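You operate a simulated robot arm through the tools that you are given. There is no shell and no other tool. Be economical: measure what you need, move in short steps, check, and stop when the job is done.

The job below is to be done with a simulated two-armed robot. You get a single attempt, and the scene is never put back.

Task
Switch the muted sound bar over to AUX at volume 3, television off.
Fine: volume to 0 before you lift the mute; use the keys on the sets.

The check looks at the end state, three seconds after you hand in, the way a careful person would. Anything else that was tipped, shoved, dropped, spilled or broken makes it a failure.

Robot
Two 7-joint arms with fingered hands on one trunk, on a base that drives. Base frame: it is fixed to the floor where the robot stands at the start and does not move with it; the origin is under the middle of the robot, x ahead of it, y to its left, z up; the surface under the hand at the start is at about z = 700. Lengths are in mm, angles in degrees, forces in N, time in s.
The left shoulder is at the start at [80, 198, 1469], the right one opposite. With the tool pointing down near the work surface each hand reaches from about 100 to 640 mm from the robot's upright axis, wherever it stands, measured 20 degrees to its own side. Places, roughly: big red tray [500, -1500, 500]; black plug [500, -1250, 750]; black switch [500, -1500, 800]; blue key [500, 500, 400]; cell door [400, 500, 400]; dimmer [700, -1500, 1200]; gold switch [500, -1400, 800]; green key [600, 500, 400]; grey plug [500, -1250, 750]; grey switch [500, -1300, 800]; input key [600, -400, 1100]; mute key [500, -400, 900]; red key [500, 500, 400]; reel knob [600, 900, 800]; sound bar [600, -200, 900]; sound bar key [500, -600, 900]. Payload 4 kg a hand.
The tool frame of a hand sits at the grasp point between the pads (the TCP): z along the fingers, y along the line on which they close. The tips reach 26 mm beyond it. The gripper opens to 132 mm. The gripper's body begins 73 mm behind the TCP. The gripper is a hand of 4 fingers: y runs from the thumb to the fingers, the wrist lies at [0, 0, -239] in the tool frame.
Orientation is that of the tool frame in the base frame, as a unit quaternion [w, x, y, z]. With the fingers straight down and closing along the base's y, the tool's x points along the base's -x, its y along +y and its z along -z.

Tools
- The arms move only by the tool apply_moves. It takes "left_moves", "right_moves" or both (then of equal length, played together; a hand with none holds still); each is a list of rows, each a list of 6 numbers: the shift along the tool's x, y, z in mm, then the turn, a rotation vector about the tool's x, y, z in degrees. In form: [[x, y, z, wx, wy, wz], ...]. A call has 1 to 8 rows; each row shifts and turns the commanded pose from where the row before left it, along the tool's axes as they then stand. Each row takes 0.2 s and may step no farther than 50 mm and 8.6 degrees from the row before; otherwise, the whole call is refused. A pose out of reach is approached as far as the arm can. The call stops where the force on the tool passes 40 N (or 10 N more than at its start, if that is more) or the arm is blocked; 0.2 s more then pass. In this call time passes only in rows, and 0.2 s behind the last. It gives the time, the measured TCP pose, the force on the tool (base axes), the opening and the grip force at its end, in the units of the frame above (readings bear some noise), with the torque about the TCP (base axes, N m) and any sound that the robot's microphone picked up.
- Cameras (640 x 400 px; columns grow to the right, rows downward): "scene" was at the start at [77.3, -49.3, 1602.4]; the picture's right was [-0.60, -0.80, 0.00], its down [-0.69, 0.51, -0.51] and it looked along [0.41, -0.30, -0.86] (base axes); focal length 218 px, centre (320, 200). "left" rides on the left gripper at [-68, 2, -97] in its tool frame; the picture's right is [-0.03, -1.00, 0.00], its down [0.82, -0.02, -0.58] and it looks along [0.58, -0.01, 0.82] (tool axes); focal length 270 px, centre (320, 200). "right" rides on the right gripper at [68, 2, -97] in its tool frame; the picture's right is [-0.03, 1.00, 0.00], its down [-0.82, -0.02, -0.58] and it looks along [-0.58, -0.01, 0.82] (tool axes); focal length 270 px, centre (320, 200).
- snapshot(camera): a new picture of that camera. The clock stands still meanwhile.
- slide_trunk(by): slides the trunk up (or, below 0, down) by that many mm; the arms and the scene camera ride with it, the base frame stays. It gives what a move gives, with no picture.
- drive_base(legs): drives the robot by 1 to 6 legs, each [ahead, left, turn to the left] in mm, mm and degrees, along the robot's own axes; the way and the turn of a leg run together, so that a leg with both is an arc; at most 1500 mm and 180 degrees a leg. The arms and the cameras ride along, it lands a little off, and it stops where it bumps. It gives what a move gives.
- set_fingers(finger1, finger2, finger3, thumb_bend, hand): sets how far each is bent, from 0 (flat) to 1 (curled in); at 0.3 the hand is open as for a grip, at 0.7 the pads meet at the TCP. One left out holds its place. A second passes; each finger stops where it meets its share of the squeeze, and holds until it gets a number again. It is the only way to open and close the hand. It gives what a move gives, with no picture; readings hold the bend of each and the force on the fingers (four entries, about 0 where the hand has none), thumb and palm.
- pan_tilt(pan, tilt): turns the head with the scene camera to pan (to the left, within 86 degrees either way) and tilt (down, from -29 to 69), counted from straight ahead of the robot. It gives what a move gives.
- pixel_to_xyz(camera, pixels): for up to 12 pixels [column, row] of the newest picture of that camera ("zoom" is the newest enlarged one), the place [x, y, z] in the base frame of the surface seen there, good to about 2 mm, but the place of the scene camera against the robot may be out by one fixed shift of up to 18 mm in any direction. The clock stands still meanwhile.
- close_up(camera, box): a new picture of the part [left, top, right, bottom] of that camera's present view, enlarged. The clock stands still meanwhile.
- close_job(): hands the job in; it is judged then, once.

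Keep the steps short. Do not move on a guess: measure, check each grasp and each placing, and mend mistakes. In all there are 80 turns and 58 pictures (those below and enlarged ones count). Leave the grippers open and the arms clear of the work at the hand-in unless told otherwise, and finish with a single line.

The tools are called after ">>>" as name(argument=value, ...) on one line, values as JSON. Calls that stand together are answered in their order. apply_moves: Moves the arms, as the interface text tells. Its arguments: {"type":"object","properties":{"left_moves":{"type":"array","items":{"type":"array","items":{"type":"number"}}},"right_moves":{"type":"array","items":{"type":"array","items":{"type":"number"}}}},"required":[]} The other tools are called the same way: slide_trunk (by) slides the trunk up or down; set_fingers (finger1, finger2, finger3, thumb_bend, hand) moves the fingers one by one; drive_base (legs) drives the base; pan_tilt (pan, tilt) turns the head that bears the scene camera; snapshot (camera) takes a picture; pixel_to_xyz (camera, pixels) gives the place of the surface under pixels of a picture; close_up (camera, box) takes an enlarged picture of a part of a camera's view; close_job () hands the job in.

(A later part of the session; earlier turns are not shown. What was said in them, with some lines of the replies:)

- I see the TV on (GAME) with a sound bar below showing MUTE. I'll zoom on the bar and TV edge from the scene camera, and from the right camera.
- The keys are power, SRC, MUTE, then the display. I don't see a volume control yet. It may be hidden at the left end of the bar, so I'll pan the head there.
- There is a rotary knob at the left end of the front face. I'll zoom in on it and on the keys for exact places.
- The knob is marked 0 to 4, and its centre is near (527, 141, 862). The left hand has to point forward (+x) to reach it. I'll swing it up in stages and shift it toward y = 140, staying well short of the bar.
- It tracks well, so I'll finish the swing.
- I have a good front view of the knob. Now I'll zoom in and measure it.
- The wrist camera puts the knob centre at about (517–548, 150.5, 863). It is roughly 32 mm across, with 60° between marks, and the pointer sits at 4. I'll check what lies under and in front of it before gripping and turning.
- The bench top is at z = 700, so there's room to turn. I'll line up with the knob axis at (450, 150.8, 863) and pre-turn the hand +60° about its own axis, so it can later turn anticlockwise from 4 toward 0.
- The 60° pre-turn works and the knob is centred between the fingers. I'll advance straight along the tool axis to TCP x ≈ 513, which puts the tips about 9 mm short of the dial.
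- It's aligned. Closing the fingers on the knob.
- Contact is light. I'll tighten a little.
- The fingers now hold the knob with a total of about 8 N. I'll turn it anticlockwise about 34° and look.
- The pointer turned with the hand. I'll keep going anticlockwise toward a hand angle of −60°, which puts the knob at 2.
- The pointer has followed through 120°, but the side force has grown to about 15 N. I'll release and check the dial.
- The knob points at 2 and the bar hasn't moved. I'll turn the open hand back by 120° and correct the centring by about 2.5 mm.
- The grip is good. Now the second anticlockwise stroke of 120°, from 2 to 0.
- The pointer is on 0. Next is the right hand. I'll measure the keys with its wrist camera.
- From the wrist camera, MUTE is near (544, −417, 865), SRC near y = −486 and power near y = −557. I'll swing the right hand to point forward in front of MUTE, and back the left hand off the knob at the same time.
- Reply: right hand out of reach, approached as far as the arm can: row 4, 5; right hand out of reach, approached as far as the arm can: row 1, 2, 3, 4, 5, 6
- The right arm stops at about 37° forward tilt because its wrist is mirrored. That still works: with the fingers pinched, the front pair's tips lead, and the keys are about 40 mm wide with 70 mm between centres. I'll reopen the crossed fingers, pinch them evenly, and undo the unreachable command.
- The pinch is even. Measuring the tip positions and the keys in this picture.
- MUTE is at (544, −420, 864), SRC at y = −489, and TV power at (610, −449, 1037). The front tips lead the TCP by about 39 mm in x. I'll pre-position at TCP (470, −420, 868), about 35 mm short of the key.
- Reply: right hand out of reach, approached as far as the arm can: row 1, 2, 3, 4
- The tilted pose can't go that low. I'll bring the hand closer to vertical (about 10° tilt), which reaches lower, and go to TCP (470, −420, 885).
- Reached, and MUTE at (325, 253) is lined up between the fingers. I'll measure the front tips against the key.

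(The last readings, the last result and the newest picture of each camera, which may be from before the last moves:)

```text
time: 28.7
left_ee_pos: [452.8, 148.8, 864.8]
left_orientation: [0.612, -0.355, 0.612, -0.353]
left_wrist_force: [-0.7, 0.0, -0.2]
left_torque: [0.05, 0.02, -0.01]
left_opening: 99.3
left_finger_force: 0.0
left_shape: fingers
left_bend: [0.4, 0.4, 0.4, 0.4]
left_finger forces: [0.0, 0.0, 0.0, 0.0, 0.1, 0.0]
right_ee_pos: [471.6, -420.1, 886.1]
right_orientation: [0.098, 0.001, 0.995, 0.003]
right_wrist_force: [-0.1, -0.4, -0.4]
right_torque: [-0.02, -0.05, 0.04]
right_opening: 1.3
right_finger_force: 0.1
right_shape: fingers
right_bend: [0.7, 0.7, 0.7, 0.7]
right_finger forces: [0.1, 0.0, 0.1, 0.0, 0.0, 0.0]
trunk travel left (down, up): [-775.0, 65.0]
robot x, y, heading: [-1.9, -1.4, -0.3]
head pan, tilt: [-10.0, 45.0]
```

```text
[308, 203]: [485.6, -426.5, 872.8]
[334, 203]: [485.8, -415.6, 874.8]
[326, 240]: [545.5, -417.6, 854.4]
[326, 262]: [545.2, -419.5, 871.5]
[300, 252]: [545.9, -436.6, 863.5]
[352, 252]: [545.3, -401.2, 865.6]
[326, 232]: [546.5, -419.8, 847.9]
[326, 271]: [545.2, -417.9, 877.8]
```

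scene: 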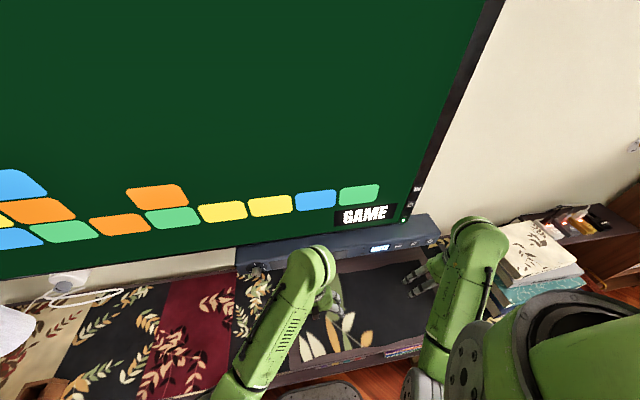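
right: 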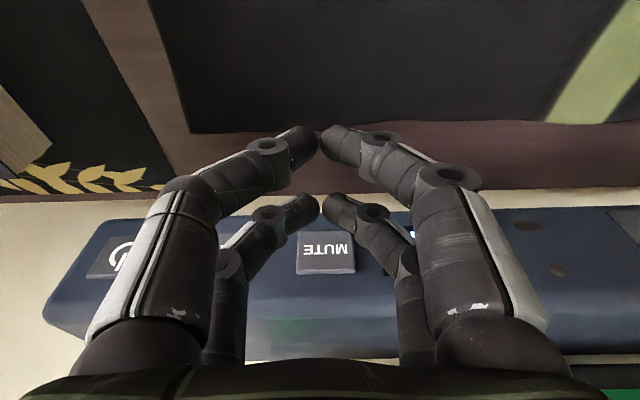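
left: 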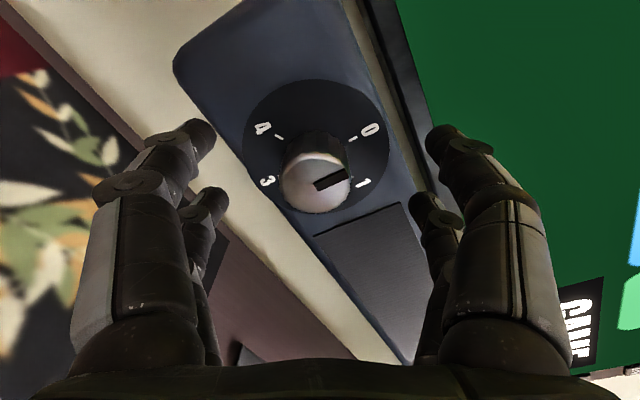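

The key centre is (545, −419, 863). The fingers' front face is at about x = 505 and the tips at about z = 866. I'll go forward 30 mm and down 6, then creep in 2.5 mm steps.

>>> apply_moves(right_moves=[[-28.3, -0.5, 11.7, 0, 0, 0], [-2.45, 0, 0.49, 0, 0, 0], [-2.45, 0, 0.49, 0, 0, 0], [-2.45, 0, 0.49, 0, 0, 0]])

>>> snapshot(camera="right")

```text
time: 29.7
left_ee_pos: [452.6, 149.3, 864.8]
left_orientation: [0.612, -0.353, 0.613, -0.353]
left_wrist_force: [0.0, -0.3, 0.3]
left_torque: [-0.01, 0.01, -0.02]
left_opening: 99.5
left_finger_force: 0.0
left_shape: fingers
left_bend: [0.4, 0.4, 0.4, 0.4]
left_finger forces: [0.0, 0.1, 0.0, 0.0, 0.1, 0.0]
right_ee_pos: [508.3, -419.0, 878.9]
right_orientation: [0.1, 0.001, 0.995, 0.003]
right_wrist_force: [0.3, 0.5, 0.2]
right_torque: [0.01, 0.0, 0.02]
right_opening: 1.6
right_finger_force: 0.1
right_shape: fingers
right_bend: [0.7, 0.7, 0.7, 0.7]
right_finger forces: [0.0, 0.0, 0.1, 0.0, 0.0, 0.0]
trunk travel left (down, up): [-775.0, 65.0]
robot x, y, heading: [3.9, 2.6, -0.3]
head pan, tilt: [-10.0, 45.0]
```

```text
34 pictures are left
```

right: 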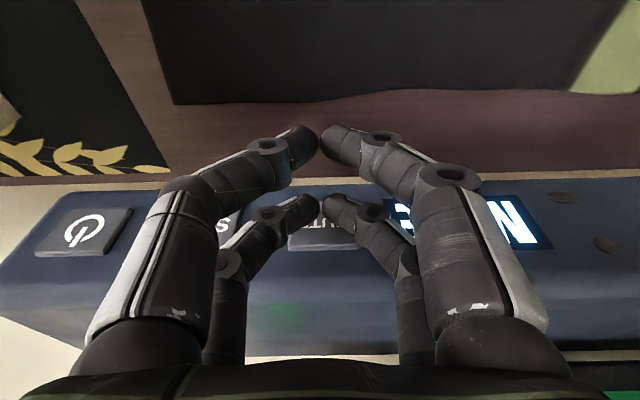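

No contact yet. I'll creep on.

>>> apply_moves(right_moves=[[-1.96, 0, 0.39, 0, 0, 0], [-1.96, 0, 0.39, 0, 0, 0], [-1.96, 0, 0.39, 0, 0, 0]])

```text
time: 30.5
left_ee_pos: [452.3, 150.4, 865.0]
left_orientation: [0.612, -0.355, 0.612, -0.353]
left_wrist_force: [1.0, -1.0, 0.0]
left_torque: [0.04, 0.02, -0.02]
left_opening: 99.2
left_finger_force: 0.0
left_shape: fingers
left_bend: [0.4, 0.4, 0.4, 0.4]
left_finger forces: [0.0, 0.0, 0.0, 0.1, 0.0, 0.0]
right_ee_pos: [513.8, -419.8, 879.5]
right_orientation: [0.099, 0.002, 0.995, 0.003]
right_wrist_force: [-0.1, -0.2, -0.6]
right_torque: [0.01, 0.01, -0.03]
right_opening: 1.7
right_finger_force: 0.1
right_shape: fingers
right_bend: [0.7, 0.7, 0.7, 0.7]
right_finger forces: [0.0, 0.0, 0.0, 0.0, 0.0, 0.1]
trunk travel left (down, up): [-775.0, 65.0]
robot x, y, heading: [1.2, -0.5, -0.1]
head pan, tilt: [-10.0, 45.0]
```

>>> apply_moves(right_moves=[[-1.96, 0, 0.39, 0, 0, 0], [-1.96, 0, 0.39, 0, 0, 0], [-1.96, 0, 0.39, 0, 0, 0]])

>>> snapshot(camera="right")

```text
time: 31.3
left_ee_pos: [451.0, 149.4, 865.1]
left_orientation: [0.613, -0.352, 0.612, -0.353]
left_wrist_force: [0.2, -0.1, 0.5]
left_torque: [-0.03, -0.03, -0.02]
left_opening: 99.4
left_finger_force: 0.0
left_shape: fingers
left_bend: [0.4, 0.4, 0.4, 0.4]
left_finger forces: [0.0, 0.0, 0.0, 0.1, 0.0, 0.0]
right_ee_pos: [519.6, -419.6, 880.2]
right_orientation: [0.1, 0.003, 0.995, 0.002]
right_wrist_force: [-3.0, 0.4, -0.6]
right_torque: [-0.01, 0.03, -0.02]
right_opening: 1.4
right_finger_force: 0.9
right_shape: fingers
right_bend: [0.7, 0.7, 0.7, 0.7]
right_finger forces: [0.1, 1.1, 1.1, 0.1, 0.0, 0.0]
trunk travel left (down, up): [-775.0, 65.0]
robot x, y, heading: [1.0, -1.3, 0.2]
head pan, tilt: [-10.0, 45.0]
heard: click
```

```text
33 pictures are left
```

right: 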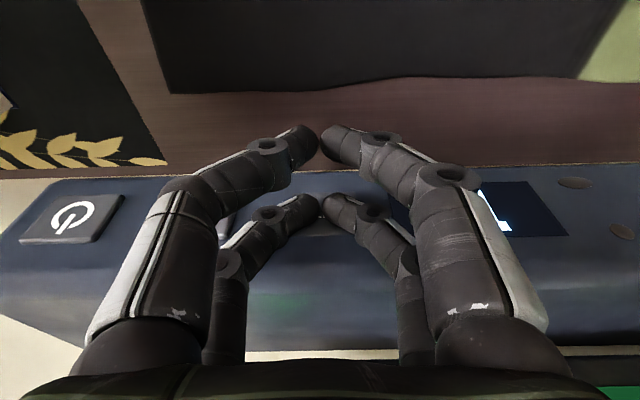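

A click at 3 N, and the display changed. I'll back off 30 mm and read it.

>>> apply_moves(right_moves=[[29.4, 0, -5.8, 0, 0, 0]])

>>> close_up(camera="scene", box=[330, 170, 450, 270])

```text
time: 31.7
left_ee_pos: [451.6, 149.9, 865.8]
left_orientation: [0.612, -0.354, 0.612, -0.353]
left_wrist_force: [-0.4, -0.3, -0.1]
left_torque: [0.01, 0.04, -0.04]
left_opening: 99.4
left_finger_force: 0.1
left_shape: fingers
left_bend: [0.4, 0.4, 0.4, 0.4]
left_finger forces: [0.0, 0.0, 0.1, 0.0, 0.0, 0.0]
right_ee_pos: [489.8, -419.4, 880.5]
right_orientation: [0.101, 0.001, 0.995, 0.003]
right_wrist_force: [0.0, -0.7, 0.2]
right_torque: [-0.03, 0.01, 0.03]
right_opening: 1.4
right_finger_force: 0.1
right_shape: fingers
right_bend: [0.7, 0.7, 0.7, 0.7]
right_finger forces: [0.0, 0.1, 0.0, 0.1, 0.0, 0.0]
trunk travel left (down, up): [-775.0, 65.0]
robot x, y, heading: [-3.2, -2.8, -0.1]
head pan, tilt: [-10.0, 45.0]
```

```text
4.00 times, centred on (390, 220) of scene
```

zoom: 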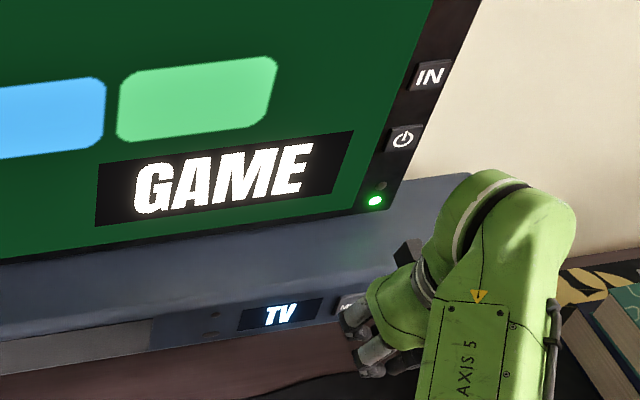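

The display reads TV, so it is unmuted. Next is SRC: I'll shift −70 mm in y at this standoff, then go forward 25 mm and creep.

>>> apply_moves(right_moves=[[0, -35, 0, 0, 0, 0], [0, -35, 0, 0, 0, 0], [-24.0, 0, 4.8, 0, 0, 0], [-1.96, 0, 0.39, 0, 0, 0], [-1.96, 0, 0.39, 0, 0, 0], [-1.96, 0, 0.39, 0, 0, 0]])

>>> close_up(camera="scene", box=[330, 170, 450, 270])

```text
time: 33.1
left_ee_pos: [452.2, 149.9, 865.4]
left_orientation: [0.613, -0.353, 0.612, -0.354]
left_wrist_force: [0.0, 0.1, 1.0]
left_torque: [-0.01, -0.02, 0.0]
left_opening: 99.3
left_finger_force: 0.0
left_shape: fingers
left_bend: [0.4, 0.4, 0.4, 0.4]
left_finger forces: [0.0, 0.0, 0.1, 0.0, 0.0, 0.1]
right_ee_pos: [519.3, -489.2, 878.4]
right_orientation: [0.099, 0.003, 0.995, 0.002]
right_wrist_force: [-4.0, 0.0, 0.7]
right_torque: [-0.02, 0.03, 0.03]
right_opening: 1.2
right_finger_force: 2.0
right_shape: fingers
right_bend: [0.7, 0.7, 0.7, 0.7]
right_finger forces: [0.1, 2.3, 1.7, 0.0, 0.1, 0.0]
trunk travel left (down, up): [-775.0, 65.0]
robot x, y, heading: [0.3, 1.0, -0.2]
head pan, tilt: [-10.0, 45.0]
heard: click
```

```text
4.00 times, centred on (390, 220) of scene
```

zoom: 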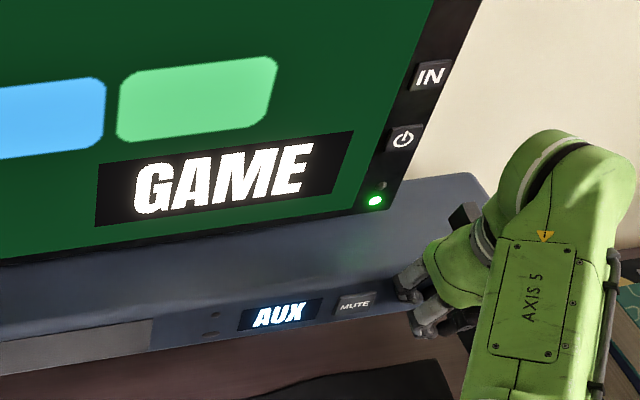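

AUX after one press. Now TV power at about (610, −449, 1035). I'll back off, rise to TCP z ≈ 1045, tilt to about 25°, and move to y = −449.

>>> apply_moves(right_moves=[[33, 0, -8.6, 0, 0, 0], [-8.15, 10, -41.2, 0, -7, 0], [-13.1, 10, -39.9, 0, -7, 0], [-17.9, 10, -38, 0, 0, 0], [-16.6, 10, -35.3, 0, 0, 0]])

>>> snapshot(camera="right")

```text
time: 34.3
left_ee_pos: [453.0, 150.1, 865.0]
left_orientation: [0.612, -0.354, 0.612, -0.354]
left_wrist_force: [0.6, 0.0, 0.2]
left_torque: [0.03, 0.02, 0.02]
left_opening: 99.6
left_finger_force: 0.1
left_shape: fingers
left_bend: [0.4, 0.4, 0.4, 0.4]
left_finger forces: [0.0, 0.0, 0.0, 0.0, 0.0, 0.0]
right_ee_pos: [484.5, -448.9, 1047.5]
right_orientation: [0.222, 0.001, 0.975, 0.003]
right_wrist_force: [-0.8, -0.4, -0.2]
right_torque: [0.03, 0.02, 0.03]
right_opening: 1.5
right_finger_force: 0.1
right_shape: fingers
right_bend: [0.7, 0.7, 0.7, 0.7]
right_finger forces: [0.0, 0.1, 0.0, 0.0, 0.1, 0.1]
trunk travel left (down, up): [-775.0, 65.0]
robot x, y, heading: [0.8, -0.8, 0.2]
head pan, tilt: [-10.0, 45.0]
```

```text
30 pictures are left
```

right: 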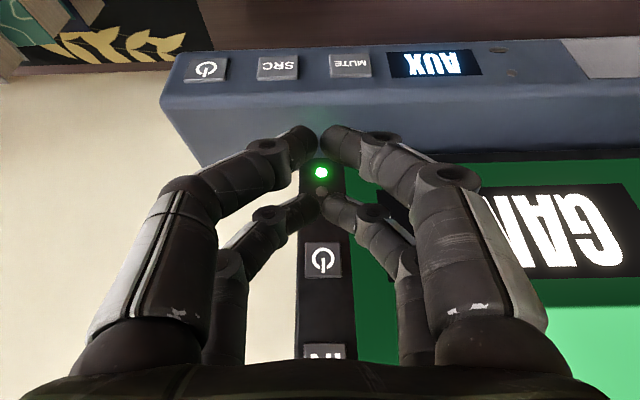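

The power key at (323, 259) lies straight ahead. Measuring it and the tips.

>>> pixel_to_xyz(camera="right", pixels=[[323, 259], [308, 250], [338, 270], [323, 245], [323, 275], [323, 290], [323, 225], [323, 350], [308, 204], [334, 204]])

```text
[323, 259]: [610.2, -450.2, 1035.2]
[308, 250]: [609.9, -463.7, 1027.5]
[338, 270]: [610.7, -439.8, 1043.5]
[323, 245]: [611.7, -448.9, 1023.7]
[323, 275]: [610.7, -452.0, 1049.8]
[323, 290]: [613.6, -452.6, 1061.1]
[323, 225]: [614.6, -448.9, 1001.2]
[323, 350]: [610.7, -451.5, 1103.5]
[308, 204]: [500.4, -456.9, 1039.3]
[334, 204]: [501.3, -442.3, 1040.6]
```

The tips line up with the key in y and z. I'll advance 84 mm, leaving about 10 mm to go.

>>> apply_moves(right_moves=[[-37.8, -0.8, 18.2, 0, 0, 0], [-37.8, -0.8, 18.2, 0, 0, 0]])

>>> snapshot(camera="right")

```text
time: 34.9
left_ee_pos: [454.0, 149.1, 864.2]
left_orientation: [0.612, -0.354, 0.613, -0.353]
left_wrist_force: [-0.2, -0.7, -0.3]
left_torque: [0.0, 0.0, 0.01]
left_opening: 99.2
left_finger_force: 0.1
left_shape: fingers
left_bend: [0.4, 0.4, 0.4, 0.4]
left_finger forces: [0.0, 0.1, 0.0, 0.0, 0.0, 0.0]
right_ee_pos: [573.2, -450.4, 1044.1]
right_orientation: [0.219, 0.003, 0.976, 0.003]
right_wrist_force: [0.7, -0.4, -0.5]
right_torque: [0.0, 0.01, 0.0]
right_opening: 1.3
right_finger_force: 0.0
right_shape: fingers
right_bend: [0.7, 0.7, 0.7, 0.7]
right_finger forces: [0.1, 0.1, 0.0, 0.0, 0.0, 0.1]
trunk travel left (down, up): [-775.0, 65.0]
robot x, y, heading: [4.9, -0.3, -0.3]
head pan, tilt: [-10.0, 45.0]
```

```text
29 pictures are left
```

right: 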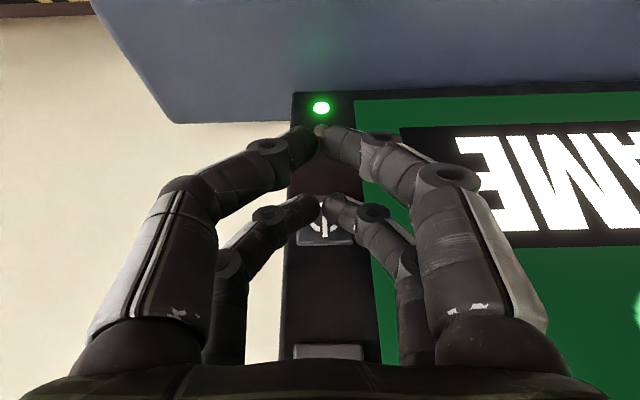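

About 6 mm remain. I'll creep in 2 mm steps.

>>> apply_moves(right_moves=[[-1.8, 0, 0.87, 0, 0, 0], [-1.8, 0, 0.87, 0, 0, 0], [-1.8, 0, 0.87, 0, 0, 0]])

```text
time: 35.7
left_ee_pos: [452.1, 150.2, 865.0]
left_orientation: [0.613, -0.353, 0.612, -0.354]
left_wrist_force: [0.6, 1.2, 0.0]
left_torque: [0.02, 0.02, -0.02]
left_opening: 99.5
left_finger_force: 0.1
left_shape: fingers
left_bend: [0.4, 0.4, 0.4, 0.4]
left_finger forces: [0.1, 0.1, 0.0, 0.1, 0.0, 0.0]
right_ee_pos: [575.8, -451.0, 1046.3]
right_orientation: [0.221, 0.002, 0.975, 0.002]
right_wrist_force: [0.3, -0.4, -0.3]
right_torque: [0.04, -0.01, 0.01]
right_opening: 1.4
right_finger_force: 0.0
right_shape: fingers
right_bend: [0.7, 0.7, 0.7, 0.7]
right_finger forces: [0.0, 0.0, 0.0, 0.0, 0.1, 0.0]
trunk travel left (down, up): [-775.0, 65.0]
robot x, y, heading: [4.4, -2.3, -0.1]
head pan, tilt: [-10.0, 45.0]
```

>>> apply_moves(right_moves=[[-1.8, 0, 0.87, 0, 0, 0], [-1.8, 0, 0.87, 0, 0, 0], [-1.8, 0, 0.87, 0, 0, 0]])

```text
time: 36.5
left_ee_pos: [451.5, 149.0, 864.7]
left_orientation: [0.613, -0.353, 0.613, -0.353]
left_wrist_force: [-0.5, 0.2, 0.5]
left_torque: [-0.05, -0.03, 0.02]
left_opening: 99.7
left_finger_force: 0.2
left_shape: fingers
left_bend: [0.4, 0.4, 0.4, 0.4]
left_finger forces: [0.0, 0.0, 0.0, 0.0, 0.0, 0.0]
right_ee_pos: [581.4, -453.2, 1045.9]
right_orientation: [0.22, 0.002, 0.975, 0.002]
right_wrist_force: [-3.7, 0.7, -0.3]
right_torque: [0.02, 0.05, 0.02]
right_opening: 1.5
right_finger_force: 1.8
right_shape: fingers
right_bend: [0.7, 0.7, 0.7, 0.7]
right_finger forces: [0.0, 2.2, 0.8, 0.0, 0.0, 0.0]
trunk travel left (down, up): [-775.0, 65.0]
robot x, y, heading: [1.6, -0.8, 0.1]
head pan, tilt: [-10.0, 45.0]
heard: click
```

A click. I'll back off 60 mm and check the TV and the bar.

>>> apply_moves(right_moves=[[27, 0, -13, 0, 0, 0], [27, 0, -13, 0, 0, 0]])

>>> snapshot(camera="scene")

>>> close_up(camera="scene", box=[330, 170, 450, 270])

```text
time: 37.1
left_ee_pos: [451.2, 149.9, 865.0]
left_orientation: [0.613, -0.354, 0.612, -0.353]
left_wrist_force: [0.8, 0.3, -0.1]
left_torque: [0.01, 0.01, -0.03]
left_opening: 99.3
left_finger_force: 0.1
left_shape: fingers
left_bend: [0.4, 0.4, 0.4, 0.4]
left_finger forces: [0.0, 0.1, 0.0, 0.0, 0.0, 0.0]
right_ee_pos: [519.4, -452.2, 1048.2]
right_orientation: [0.222, 0.002, 0.975, 0.002]
right_wrist_force: [-0.9, 0.6, -0.4]
right_torque: [-0.01, 0.01, 0.0]
right_opening: 1.4
right_finger_force: 0.1
right_shape: fingers
right_bend: [0.7, 0.7, 0.7, 0.7]
right_finger forces: [0.1, 0.0, 0.0, 0.0, 0.0, 0.1]
trunk travel left (down, up): [-775.0, 65.0]
robot x, y, heading: [-1.1, 2.3, 0.1]
head pan, tilt: [-10.0, 45.0]
```

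```text
28 pictures are left
```

scene: 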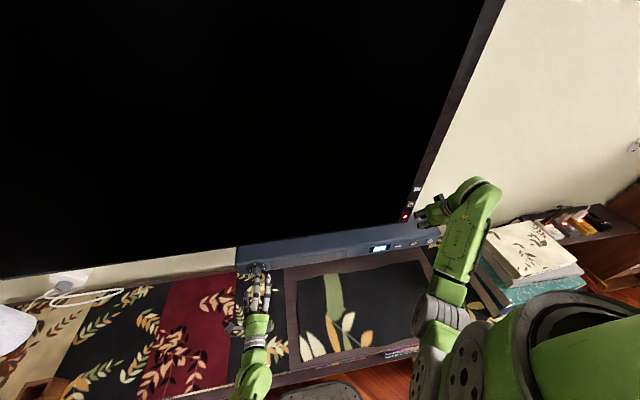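

```text
4.00 times, centred on (390, 220) of scene
```

zoom: 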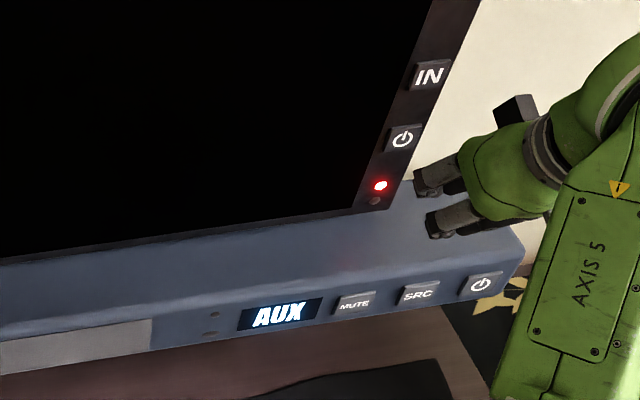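

The TV is off (red standby light) and the bar shows AUX. Now volume 0 → 3, which is 180° clockwise in two 90° strokes (hand −45° to +45°). I'll set −45°, advance and grip.

>>> apply_moves(left_moves=[[0, 0, 0, 0, 0, 7.5], [0, 0, 0, 0, 0, 7.5], [0, 0, 40, 0, 0, 0], [0, 0, 21, 0, 0, 0]])

>>> set_fingers(hand="left", finger1=0.72, finger2=0.72, finger3=0.72, thumb_bend=0.72)

>>> snapshot(camera="left")

```text
time: 38.1
left_ee_pos: [515.3, 150.8, 864.0]
left_orientation: [0.653, -0.269, 0.654, -0.271]
left_wrist_force: [-0.1, -1.0, -0.7]
left_torque: [-0.03, 0.02, 0.01]
left_opening: 99.5
left_finger_force: 0.0
left_shape: fingers
left_bend: [0.4, 0.4, 0.4, 0.4]
left_finger forces: [0.0, 0.0, 0.0, 0.0, 0.1, 0.0]
right_ee_pos: [522.4, -453.4, 1047.4]
right_orientation: [0.22, 0.001, 0.975, 0.002]
right_wrist_force: [-0.3, 0.0, 0.6]
right_torque: [-0.02, -0.01, 0.0]
right_opening: 1.2
right_finger_force: 0.1
right_shape: fingers
right_bend: [0.7, 0.7, 0.7, 0.7]
right_finger forces: [0.0, 0.0, 0.0, 0.0, 0.0, 0.1]
trunk travel left (down, up): [-775.0, 65.0]
robot x, y, heading: [1.7, 0.0, 0.2]
head pan, tilt: [-10.0, 45.0]
```

```text
time: 39.1
left_ee_pos: [513.6, 151.5, 865.6]
left_orientation: [0.653, -0.271, 0.654, -0.27]
left_wrist_force: [2.9, 3.5, -1.9]
left_torque: [0.0, 0.04, 0.06]
left_opening: 1.9
left_finger_force: 7.8
left_shape: fingers
left_bend: [0.7, 0.67, 0.7, 0.71]
left_finger forces: [4.1, 5.3, 4.3, 0.0, 1.9, 0.1]
right_ee_pos: [522.6, -451.8, 1046.2]
right_orientation: [0.22, 0.002, 0.975, 0.002]
right_wrist_force: [-0.1, 0.5, -0.7]
right_torque: [-0.03, -0.02, 0.02]
right_opening: 1.6
right_finger_force: 0.0
right_shape: fingers
right_bend: [0.7, 0.7, 0.7, 0.7]
right_finger forces: [0.0, 0.0, 0.1, 0.0, 0.0, 0.1]
trunk travel left (down, up): [-775.0, 65.0]
robot x, y, heading: [-3.0, -0.7, -0.3]
head pan, tilt: [-10.0, 45.0]
```

```text
26 pictures are left
```

left: 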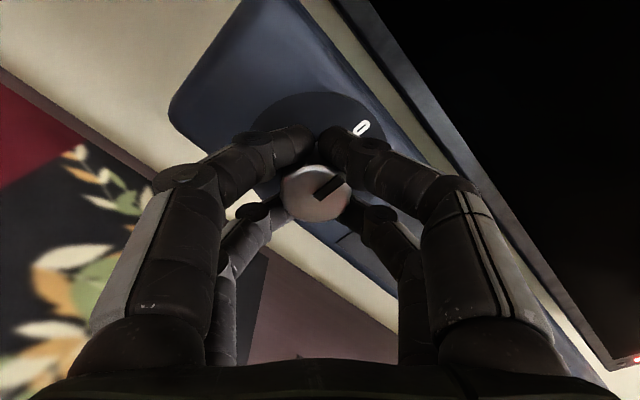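

Gripped, with the pointer on 0. Turning clockwise 90°, then releasing to check.

>>> apply_moves(left_moves=[[0, 0, 0, 0, 0, 8.2], [0, 0, 0, 0, 0, 8.2], [0, 0, 0, 0, 0, 8.2], [0, 0, 0, 0, 0, 8.2], [0, 0, 0, 0, 0, 8.2], [0, 0, 0, 0, 0, 8.2]])

>>> apply_moves(left_moves=[[0, 0, 0, 0, 0, 8.2], [0, 0, 0, 0, 0, 8.2], [0, 0, 0, 0, 0, 8.2], [0, 0, 0, 0, 0, 8.2], [0, 0, 0, 0, 0, 8]])

>>> set_fingers(hand="left", finger1=0.4, finger2=0.4, finger3=0.4, thumb_bend=0.4)

>>> snapshot(camera="left")

```text
time: 40.5
left_ee_pos: [513.7, 149.9, 865.8]
left_orientation: [0.706, 0.027, 0.707, 0.027]
left_wrist_force: [3.0, 0.4, -0.7]
left_torque: [-0.09, 0.01, -0.04]
left_opening: 2.0
left_finger_force: 7.9
left_shape: fingers
left_bend: [0.71, 0.68, 0.7, 0.71]
left_finger forces: [2.8, 5.3, 5.0, 0.0, 2.3, 0.0]
right_ee_pos: [521.5, -452.8, 1046.7]
right_orientation: [0.22, 0.003, 0.976, 0.002]
right_wrist_force: [0.4, 0.0, -0.2]
right_torque: [0.03, -0.03, -0.02]
right_opening: 1.5
right_finger_force: 0.0
right_shape: fingers
right_bend: [0.7, 0.7, 0.7, 0.7]
right_finger forces: [0.0, 0.0, 0.1, 0.0, 0.1, 0.0]
trunk travel left (down, up): [-775.0, 65.0]
robot x, y, heading: [0.6, 0.4, -0.0]
head pan, tilt: [-10.0, 45.0]
```

```text
time: 41.7
left_ee_pos: [513.7, 149.8, 864.1]
left_orientation: [0.652, 0.272, 0.653, 0.271]
left_wrist_force: [4.5, -0.5, -4.1]
left_torque: [-0.03, 0.05, -0.1]
left_opening: 1.4
left_finger_force: 8.2
left_shape: fingers
left_bend: [0.71, 0.68, 0.69, 0.71]
left_finger forces: [2.3, 5.1, 5.6, 0.0, 2.7, 0.0]
right_ee_pos: [522.0, -453.9, 1046.3]
right_orientation: [0.22, 0.002, 0.975, 0.002]
right_wrist_force: [-0.6, 0.4, -0.4]
right_torque: [0.03, 0.0, 0.0]
right_opening: 1.2
right_finger_force: 0.0
right_shape: fingers
right_bend: [0.7, 0.7, 0.7, 0.7]
right_finger forces: [0.0, 0.0, 0.0, 0.1, 0.0, 0.1]
trunk travel left (down, up): [-775.0, 65.0]
robot x, y, heading: [-0.2, -1.2, 0.2]
head pan, tilt: [-10.0, 45.0]
```

```text
time: 42.7
left_ee_pos: [512.5, 149.0, 865.2]
left_orientation: [0.653, 0.27, 0.653, 0.271]
left_wrist_force: [0.9, 0.5, 0.2]
left_torque: [0.0, -0.05, 0.05]
left_opening: 99.4
left_finger_force: 0.1
left_shape: fingers
left_bend: [0.4, 0.4, 0.4, 0.4]
left_finger forces: [0.1, 0.0, 0.1, 0.0, 0.1, 0.0]
right_ee_pos: [522.8, -452.4, 1047.3]
right_orientation: [0.221, 0.002, 0.975, 0.002]
right_wrist_force: [-0.5, -0.8, 0.4]
right_torque: [0.02, 0.0, -0.01]
right_opening: 1.5
right_finger_force: 0.1
right_shape: fingers
right_bend: [0.7, 0.7, 0.7, 0.7]
right_finger forces: [0.1, 0.0, 0.0, 0.0, 0.0, 0.0]
trunk travel left (down, up): [-775.0, 65.0]
robot x, y, heading: [1.2, -0.4, 0.2]
head pan, tilt: [-10.0, 45.0]
```

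```text
25 pictures are left
```

left: 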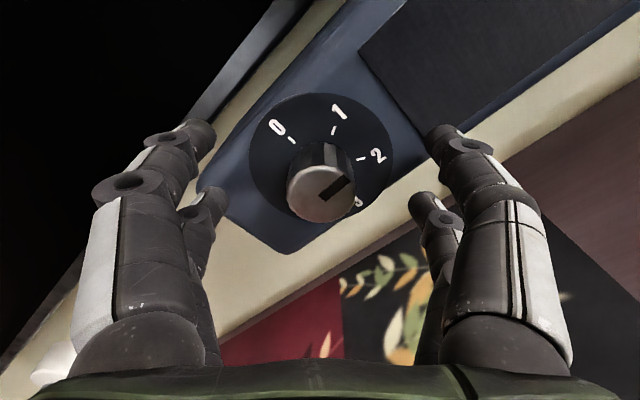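

The knob turned 90° and sits between 1 and 2, with no detents. I'll turn the open hand back 90° and regrip.

>>> apply_moves(left_moves=[[0, 0, 0, 0, 0, -8.2], [0, 0, 0, 0, 0, -8.2], [0, 0, 0, 0, 0, -8.2], [0, 0, 0, 0, 0, -8.2], [0, 0, 0, 0, 0, -8.2], [0, 0, 0, 0, 0, -8.2]])

>>> apply_moves(left_moves=[[0, 0, 0, 0, 0, -8.2], [0, 0, 0, 0, 0, -8.2], [0, 0, 0, 0, 0, -8.2], [0, 0, 0, 0, 0, -8.2], [0, 0, 0, 0, 0, -8]])

>>> set_fingers(hand="left", finger1=0.72, finger2=0.72, finger3=0.72, thumb_bend=0.72)

>>> apply_moves(left_moves=[[0, 0, 0, 0, 0, 8.2], [0, 0, 0, 0, 0, 8.2], [0, 0, 0, 0, 0, 8.2], [0, 0, 0, 0, 0, 8.2], [0, 0, 0, 0, 0, 8.2], [0, 0, 0, 0, 0, 8.2]])

>>> apply_moves(left_moves=[[0, 0, 0, 0, 0, 8.2], [0, 0, 0, 0, 0, 8.2], [0, 0, 0, 0, 0, 8.2], [0, 0, 0, 0, 0, 8.2], [0, 0, 0, 0, 0, 8]])

>>> set_fingers(hand="left", finger1=0.4, finger2=0.4, finger3=0.4, thumb_bend=0.4)

>>> snapshot(camera="left")

```text
time: 44.1
left_ee_pos: [513.7, 150.0, 863.2]
left_orientation: [0.706, -0.028, 0.707, -0.026]
left_wrist_force: [0.1, -0.1, -0.2]
left_torque: [0.0, -0.02, 0.03]
left_opening: 99.3
left_finger_force: 0.0
left_shape: fingers
left_bend: [0.4, 0.4, 0.4, 0.4]
left_finger forces: [0.0, 0.1, 0.0, 0.0, 0.0, 0.0]
right_ee_pos: [521.3, -452.8, 1046.3]
right_orientation: [0.22, 0.002, 0.975, 0.002]
right_wrist_force: [0.1, 0.2, -0.3]
right_torque: [-0.03, -0.05, -0.02]
right_opening: 1.4
right_finger_force: 0.1
right_shape: fingers
right_bend: [0.7, 0.7, 0.7, 0.7]
right_finger forces: [0.1, 0.1, 0.1, 0.0, 0.0, 0.1]
trunk travel left (down, up): [-775.0, 65.0]
robot x, y, heading: [0.4, 2.6, 0.1]
head pan, tilt: [-10.0, 45.0]
```

```text
time: 45.3
left_ee_pos: [513.6, 150.9, 865.5]
left_orientation: [0.653, -0.272, 0.653, -0.271]
left_wrist_force: [-0.3, -0.6, -0.5]
left_torque: [0.02, -0.03, 0.01]
left_opening: 99.3
left_finger_force: 0.1
left_shape: fingers
left_bend: [0.4, 0.4, 0.4, 0.4]
left_finger forces: [0.0, 0.1, 0.0, 0.0, 0.0, 0.1]
right_ee_pos: [521.6, -453.7, 1047.3]
right_orientation: [0.221, 0.002, 0.975, 0.002]
right_wrist_force: [0.0, -0.4, 0.1]
right_torque: [-0.01, 0.03, 0.03]
right_opening: 1.4
right_finger_force: 0.0
right_shape: fingers
right_bend: [0.7, 0.7, 0.7, 0.7]
right_finger forces: [0.0, 0.1, 0.0, 0.0, 0.0, 0.1]
trunk travel left (down, up): [-775.0, 65.0]
robot x, y, heading: [3.0, -1.8, 0.1]
head pan, tilt: [-10.0, 45.0]
```

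```text
time: 46.3
left_ee_pos: [513.4, 150.2, 863.6]
left_orientation: [0.653, -0.272, 0.653, -0.271]
left_wrist_force: [4.1, 1.7, -1.7]
left_torque: [0.0, 0.02, 0.03]
left_opening: 7.5
left_finger_force: 8.4
left_shape: fingers
left_bend: [0.69, 0.68, 0.7, 0.69]
left_finger forces: [4.5, 5.6, 3.7, 0.0, 3.1, 0.1]
right_ee_pos: [523.1, -453.8, 1047.5]
right_orientation: [0.22, 0.003, 0.975, 0.002]
right_wrist_force: [-0.2, 0.4, 0.4]
right_torque: [0.03, 0.04, 0.01]
right_opening: 1.3
right_finger_force: 0.0
right_shape: fingers
right_bend: [0.7, 0.7, 0.7, 0.7]
right_finger forces: [0.0, 0.1, 0.0, 0.1, 0.1, 0.0]
trunk travel left (down, up): [-775.0, 65.0]
robot x, y, heading: [-0.3, 1.4, 0.1]
head pan, tilt: [-10.0, 45.0]
```

```text
time: 47.7
left_ee_pos: [513.4, 150.1, 863.9]
left_orientation: [0.706, 0.026, 0.708, 0.027]
left_wrist_force: [3.2, 0.5, -6.2]
left_torque: [-0.06, 0.14, -0.03]
left_opening: 6.5
left_finger_force: 9.5
left_shape: fingers
left_bend: [0.7, 0.68, 0.7, 0.69]
left_finger forces: [3.2, 7.5, 5.5, 0.0, 2.8, 0.0]
right_ee_pos: [521.7, -452.0, 1046.9]
right_orientation: [0.22, 0.002, 0.976, 0.002]
right_wrist_force: [-0.4, -0.2, 0.6]
right_torque: [0.0, 0.02, 0.0]
right_opening: 1.3
right_finger_force: 0.1
right_shape: fingers
right_bend: [0.7, 0.7, 0.7, 0.7]
right_finger forces: [0.1, 0.0, 0.0, 0.1, 0.1, 0.0]
trunk travel left (down, up): [-775.0, 65.0]
robot x, y, heading: [0.2, -3.0, -0.1]
head pan, tilt: [-10.0, 45.0]
```

```text
time: 48.9
left_ee_pos: [514.4, 151.8, 863.5]
left_orientation: [0.652, 0.271, 0.654, 0.271]
left_wrist_force: [2.4, 2.5, -9.7]
left_torque: [-0.02, 0.17, 0.04]
left_opening: 5.4
left_finger_force: 11.6
left_shape: fingers
left_bend: [0.7, 0.69, 0.7, 0.69]
left_finger forces: [2.6, 8.4, 7.7, 0.0, 3.7, 0.0]
right_ee_pos: [524.0, -452.0, 1047.6]
right_orientation: [0.22, 0.001, 0.975, 0.002]
right_wrist_force: [0.2, 0.0, -0.8]
right_torque: [-0.01, 0.01, -0.02]
right_opening: 1.4
right_finger_force: 0.0
right_shape: fingers
right_bend: [0.7, 0.7, 0.7, 0.7]
right_finger forces: [0.1, 0.1, 0.0, 0.0, 0.0, 0.0]
trunk travel left (down, up): [-775.0, 65.0]
robot x, y, heading: [2.8, 0.9, -0.0]
head pan, tilt: [-10.0, 45.0]
```

```text
time: 49.9
left_ee_pos: [512.7, 149.2, 866.3]
left_orientation: [0.653, 0.272, 0.653, 0.269]
left_wrist_force: [-0.4, 0.2, -0.8]
left_torque: [-0.01, 0.01, 0.0]
left_opening: 99.4
left_finger_force: 0.0
left_shape: fingers
left_bend: [0.4, 0.4, 0.4, 0.4]
left_finger forces: [0.0, 0.0, 0.1, 0.1, 0.1, 0.0]
right_ee_pos: [522.1, -452.9, 1047.1]
right_orientation: [0.221, 0.002, 0.975, 0.002]
right_wrist_force: [0.6, -0.1, 0.1]
right_torque: [0.02, 0.02, -0.02]
right_opening: 1.3
right_finger_force: 0.2
right_shape: fingers
right_bend: [0.7, 0.7, 0.7, 0.7]
right_finger forces: [0.0, 0.0, 0.1, 0.0, 0.0, 0.0]
trunk travel left (down, up): [-775.0, 65.0]
robot x, y, heading: [3.5, -1.3, -0.1]
head pan, tilt: [-10.0, 45.0]
```

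```text
24 pictures are left
```

left: 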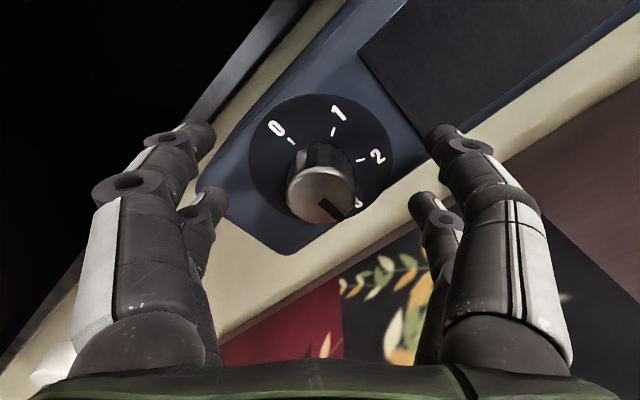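

The pointer is near 3. I'll retreat 62 mm and level the hand for an exact front view of the dial.

>>> apply_moves(left_moves=[[0, 0, -40, 0, 0, 0], [0, 0, -22, 0, 0, -8.4], [0, 0, 0, 0, 0, -8.4], [0, 0, 0, 0, 0, -8.4], [0, 0, 0, 0, 0, -8.4], [0, 0, 0, 0, 0, -8.4], [0, 0, 0, 0, 0, -3]])

>>> close_up(camera="left", box=[250, 80, 390, 180])

```text
time: 51.5
left_ee_pos: [451.4, 151.1, 863.9]
left_orientation: [0.707, 0.0, 0.707, 0.0]
left_wrist_force: [-0.6, 0.4, 0.1]
left_torque: [-0.01, 0.0, 0.01]
left_opening: 99.1
left_finger_force: 0.1
left_shape: fingers
left_bend: [0.4, 0.4, 0.4, 0.4]
left_finger forces: [0.0, 0.0, 0.0, 0.0, 0.0, 0.0]
right_ee_pos: [521.2, -452.8, 1047.6]
right_orientation: [0.221, 0.002, 0.975, 0.002]
right_wrist_force: [0.3, 0.2, 0.8]
right_torque: [-0.03, 0.0, 0.01]
right_opening: 1.2
right_finger_force: 0.1
right_shape: fingers
right_bend: [0.7, 0.7, 0.7, 0.7]
right_finger forces: [0.0, 0.0, 0.0, 0.1, 0.0, 0.0]
trunk travel left (down, up): [-775.0, 65.0]
robot x, y, heading: [1.7, 2.8, -0.3]
head pan, tilt: [-10.0, 45.0]
```

```text
4.00 times, centred on (320, 130) of left
```

zoom: 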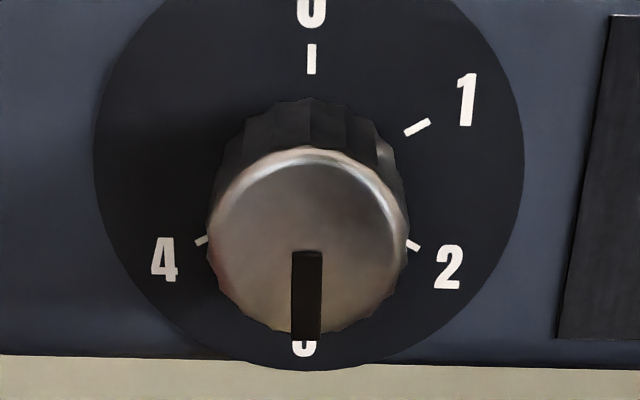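

The pointer is exactly on 3. I'll open the right hand, back both hands further off, and verify the display.

>>> apply_moves(right_moves=[[36, 0, -17.4, 0, 0, 0], [36, 0, -17.4, 0, 0, 0], [36, 0, -17.4, 0, 0, 0]], left_moves=[[0, 0, -20, 0, 0, 0], [0, 0, -20, 0, 0, 0], [0, 0, -20, 0, 0, 0]])

>>> set_fingers(hand="right", finger1=0.3, finger2=0.3, finger3=0.3, thumb_bend=0.3)

>>> set_fingers(hand="left", finger1=0.3, finger2=0.3, finger3=0.3, thumb_bend=0.3)

>>> snapshot(camera="scene")

>>> close_up(camera="scene", box=[230, 170, 450, 310])

```text
time: 52.3
left_ee_pos: [391.2, 150.3, 865.3]
left_orientation: [0.708, -0.001, 0.707, 0.0]
left_wrist_force: [-0.1, 0.4, -0.4]
left_torque: [-0.02, -0.01, -0.02]
left_opening: 99.5
left_finger_force: 0.1
left_shape: fingers
left_bend: [0.4, 0.4, 0.4, 0.4]
left_finger forces: [0.0, 0.0, 0.0, 0.1, 0.0, 0.0]
right_ee_pos: [397.9, -448.2, 1047.9]
right_orientation: [0.22, 0.002, 0.975, 0.002]
right_wrist_force: [-0.3, -0.5, 0.2]
right_torque: [-0.01, 0.0, 0.02]
right_opening: 1.6
right_finger_force: 0.1
right_shape: fingers
right_bend: [0.7, 0.7, 0.7, 0.7]
right_finger forces: [0.0, 0.0, 0.0, 0.1, 0.0, 0.1]
trunk travel left (down, up): [-775.0, 65.0]
robot x, y, heading: [2.3, -0.1, 0.2]
head pan, tilt: [-10.0, 45.0]
```

```text
time: 53.3
left_ee_pos: [392.5, 149.8, 865.0]
left_orientation: [0.707, 0.0, 0.707, 0.0]
left_wrist_force: [-0.1, -0.3, -0.1]
left_torque: [0.05, -0.02, 0.01]
left_opening: 99.4
left_finger_force: 0.0
left_shape: fingers
left_bend: [0.4, 0.4, 0.4, 0.4]
left_finger forces: [0.0, 0.0, 0.0, 0.1, 0.0, 0.0]
right_ee_pos: [399.8, -449.7, 1046.4]
right_orientation: [0.221, 0.002, 0.975, 0.002]
right_wrist_force: [-0.7, 0.1, 1.3]
right_torque: [0.03, -0.01, -0.02]
right_opening: 132.4
right_finger_force: 0.1
right_shape: fingers
right_bend: [0.3, 0.3, 0.3, 0.3]
right_finger forces: [0.0, 0.0, 0.0, 0.1, 0.1, 0.1]
trunk travel left (down, up): [-775.0, 65.0]
robot x, y, heading: [0.9, 0.4, 0.1]
head pan, tilt: [-10.0, 45.0]
```

```text
time: 54.3
left_ee_pos: [393.1, 151.5, 865.7]
left_orientation: [0.707, 0.0, 0.707, 0.001]
left_wrist_force: [0.5, 0.7, 0.0]
left_torque: [0.02, 0.02, -0.01]
left_opening: 132.5
left_finger_force: 0.1
left_shape: fingers
left_bend: [0.3, 0.3, 0.3, 0.3]
left_finger forces: [0.1, 0.0, 0.0, 0.1, 0.0, 0.0]
right_ee_pos: [399.8, -448.6, 1047.6]
right_orientation: [0.22, 0.002, 0.975, 0.002]
right_wrist_force: [-0.7, -0.8, 1.1]
right_torque: [0.03, -0.01, 0.04]
right_opening: 132.2
right_finger_force: 0.1
right_shape: fingers
right_bend: [0.3, 0.3, 0.3, 0.3]
right_finger forces: [0.0, 0.0, 0.0, 0.1, 0.1, 0.0]
trunk travel left (down, up): [-775.0, 65.0]
robot x, y, heading: [-0.8, -1.0, -0.3]
head pan, tilt: [-10.0, 45.0]
```

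```text
22 pictures are left
```

scene: 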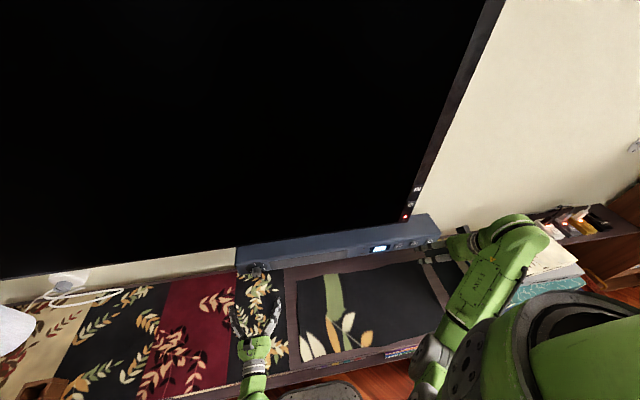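

```text
2.86 times, centred on (340, 240) of scene
```

zoom: 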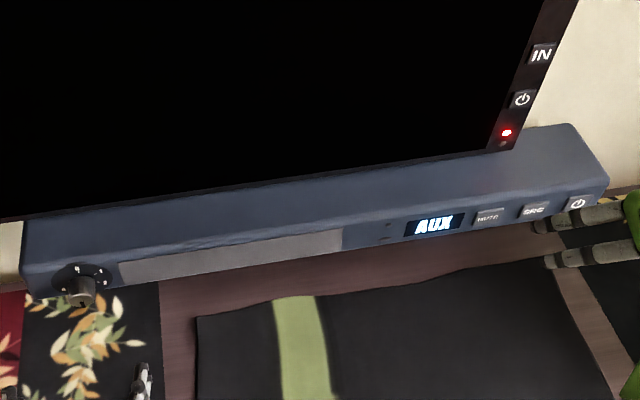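

The TV is off, the bar shows AUX unmuted with the knob on 3, nothing was disturbed, and both hands are open and clear. Handing in.

>>> close_job()

```text
The job is handed in.
```

The sound bar is unmuted and on AUX with the volume knob at 3 (set to 0 before I lifted the mute), and the television is off.
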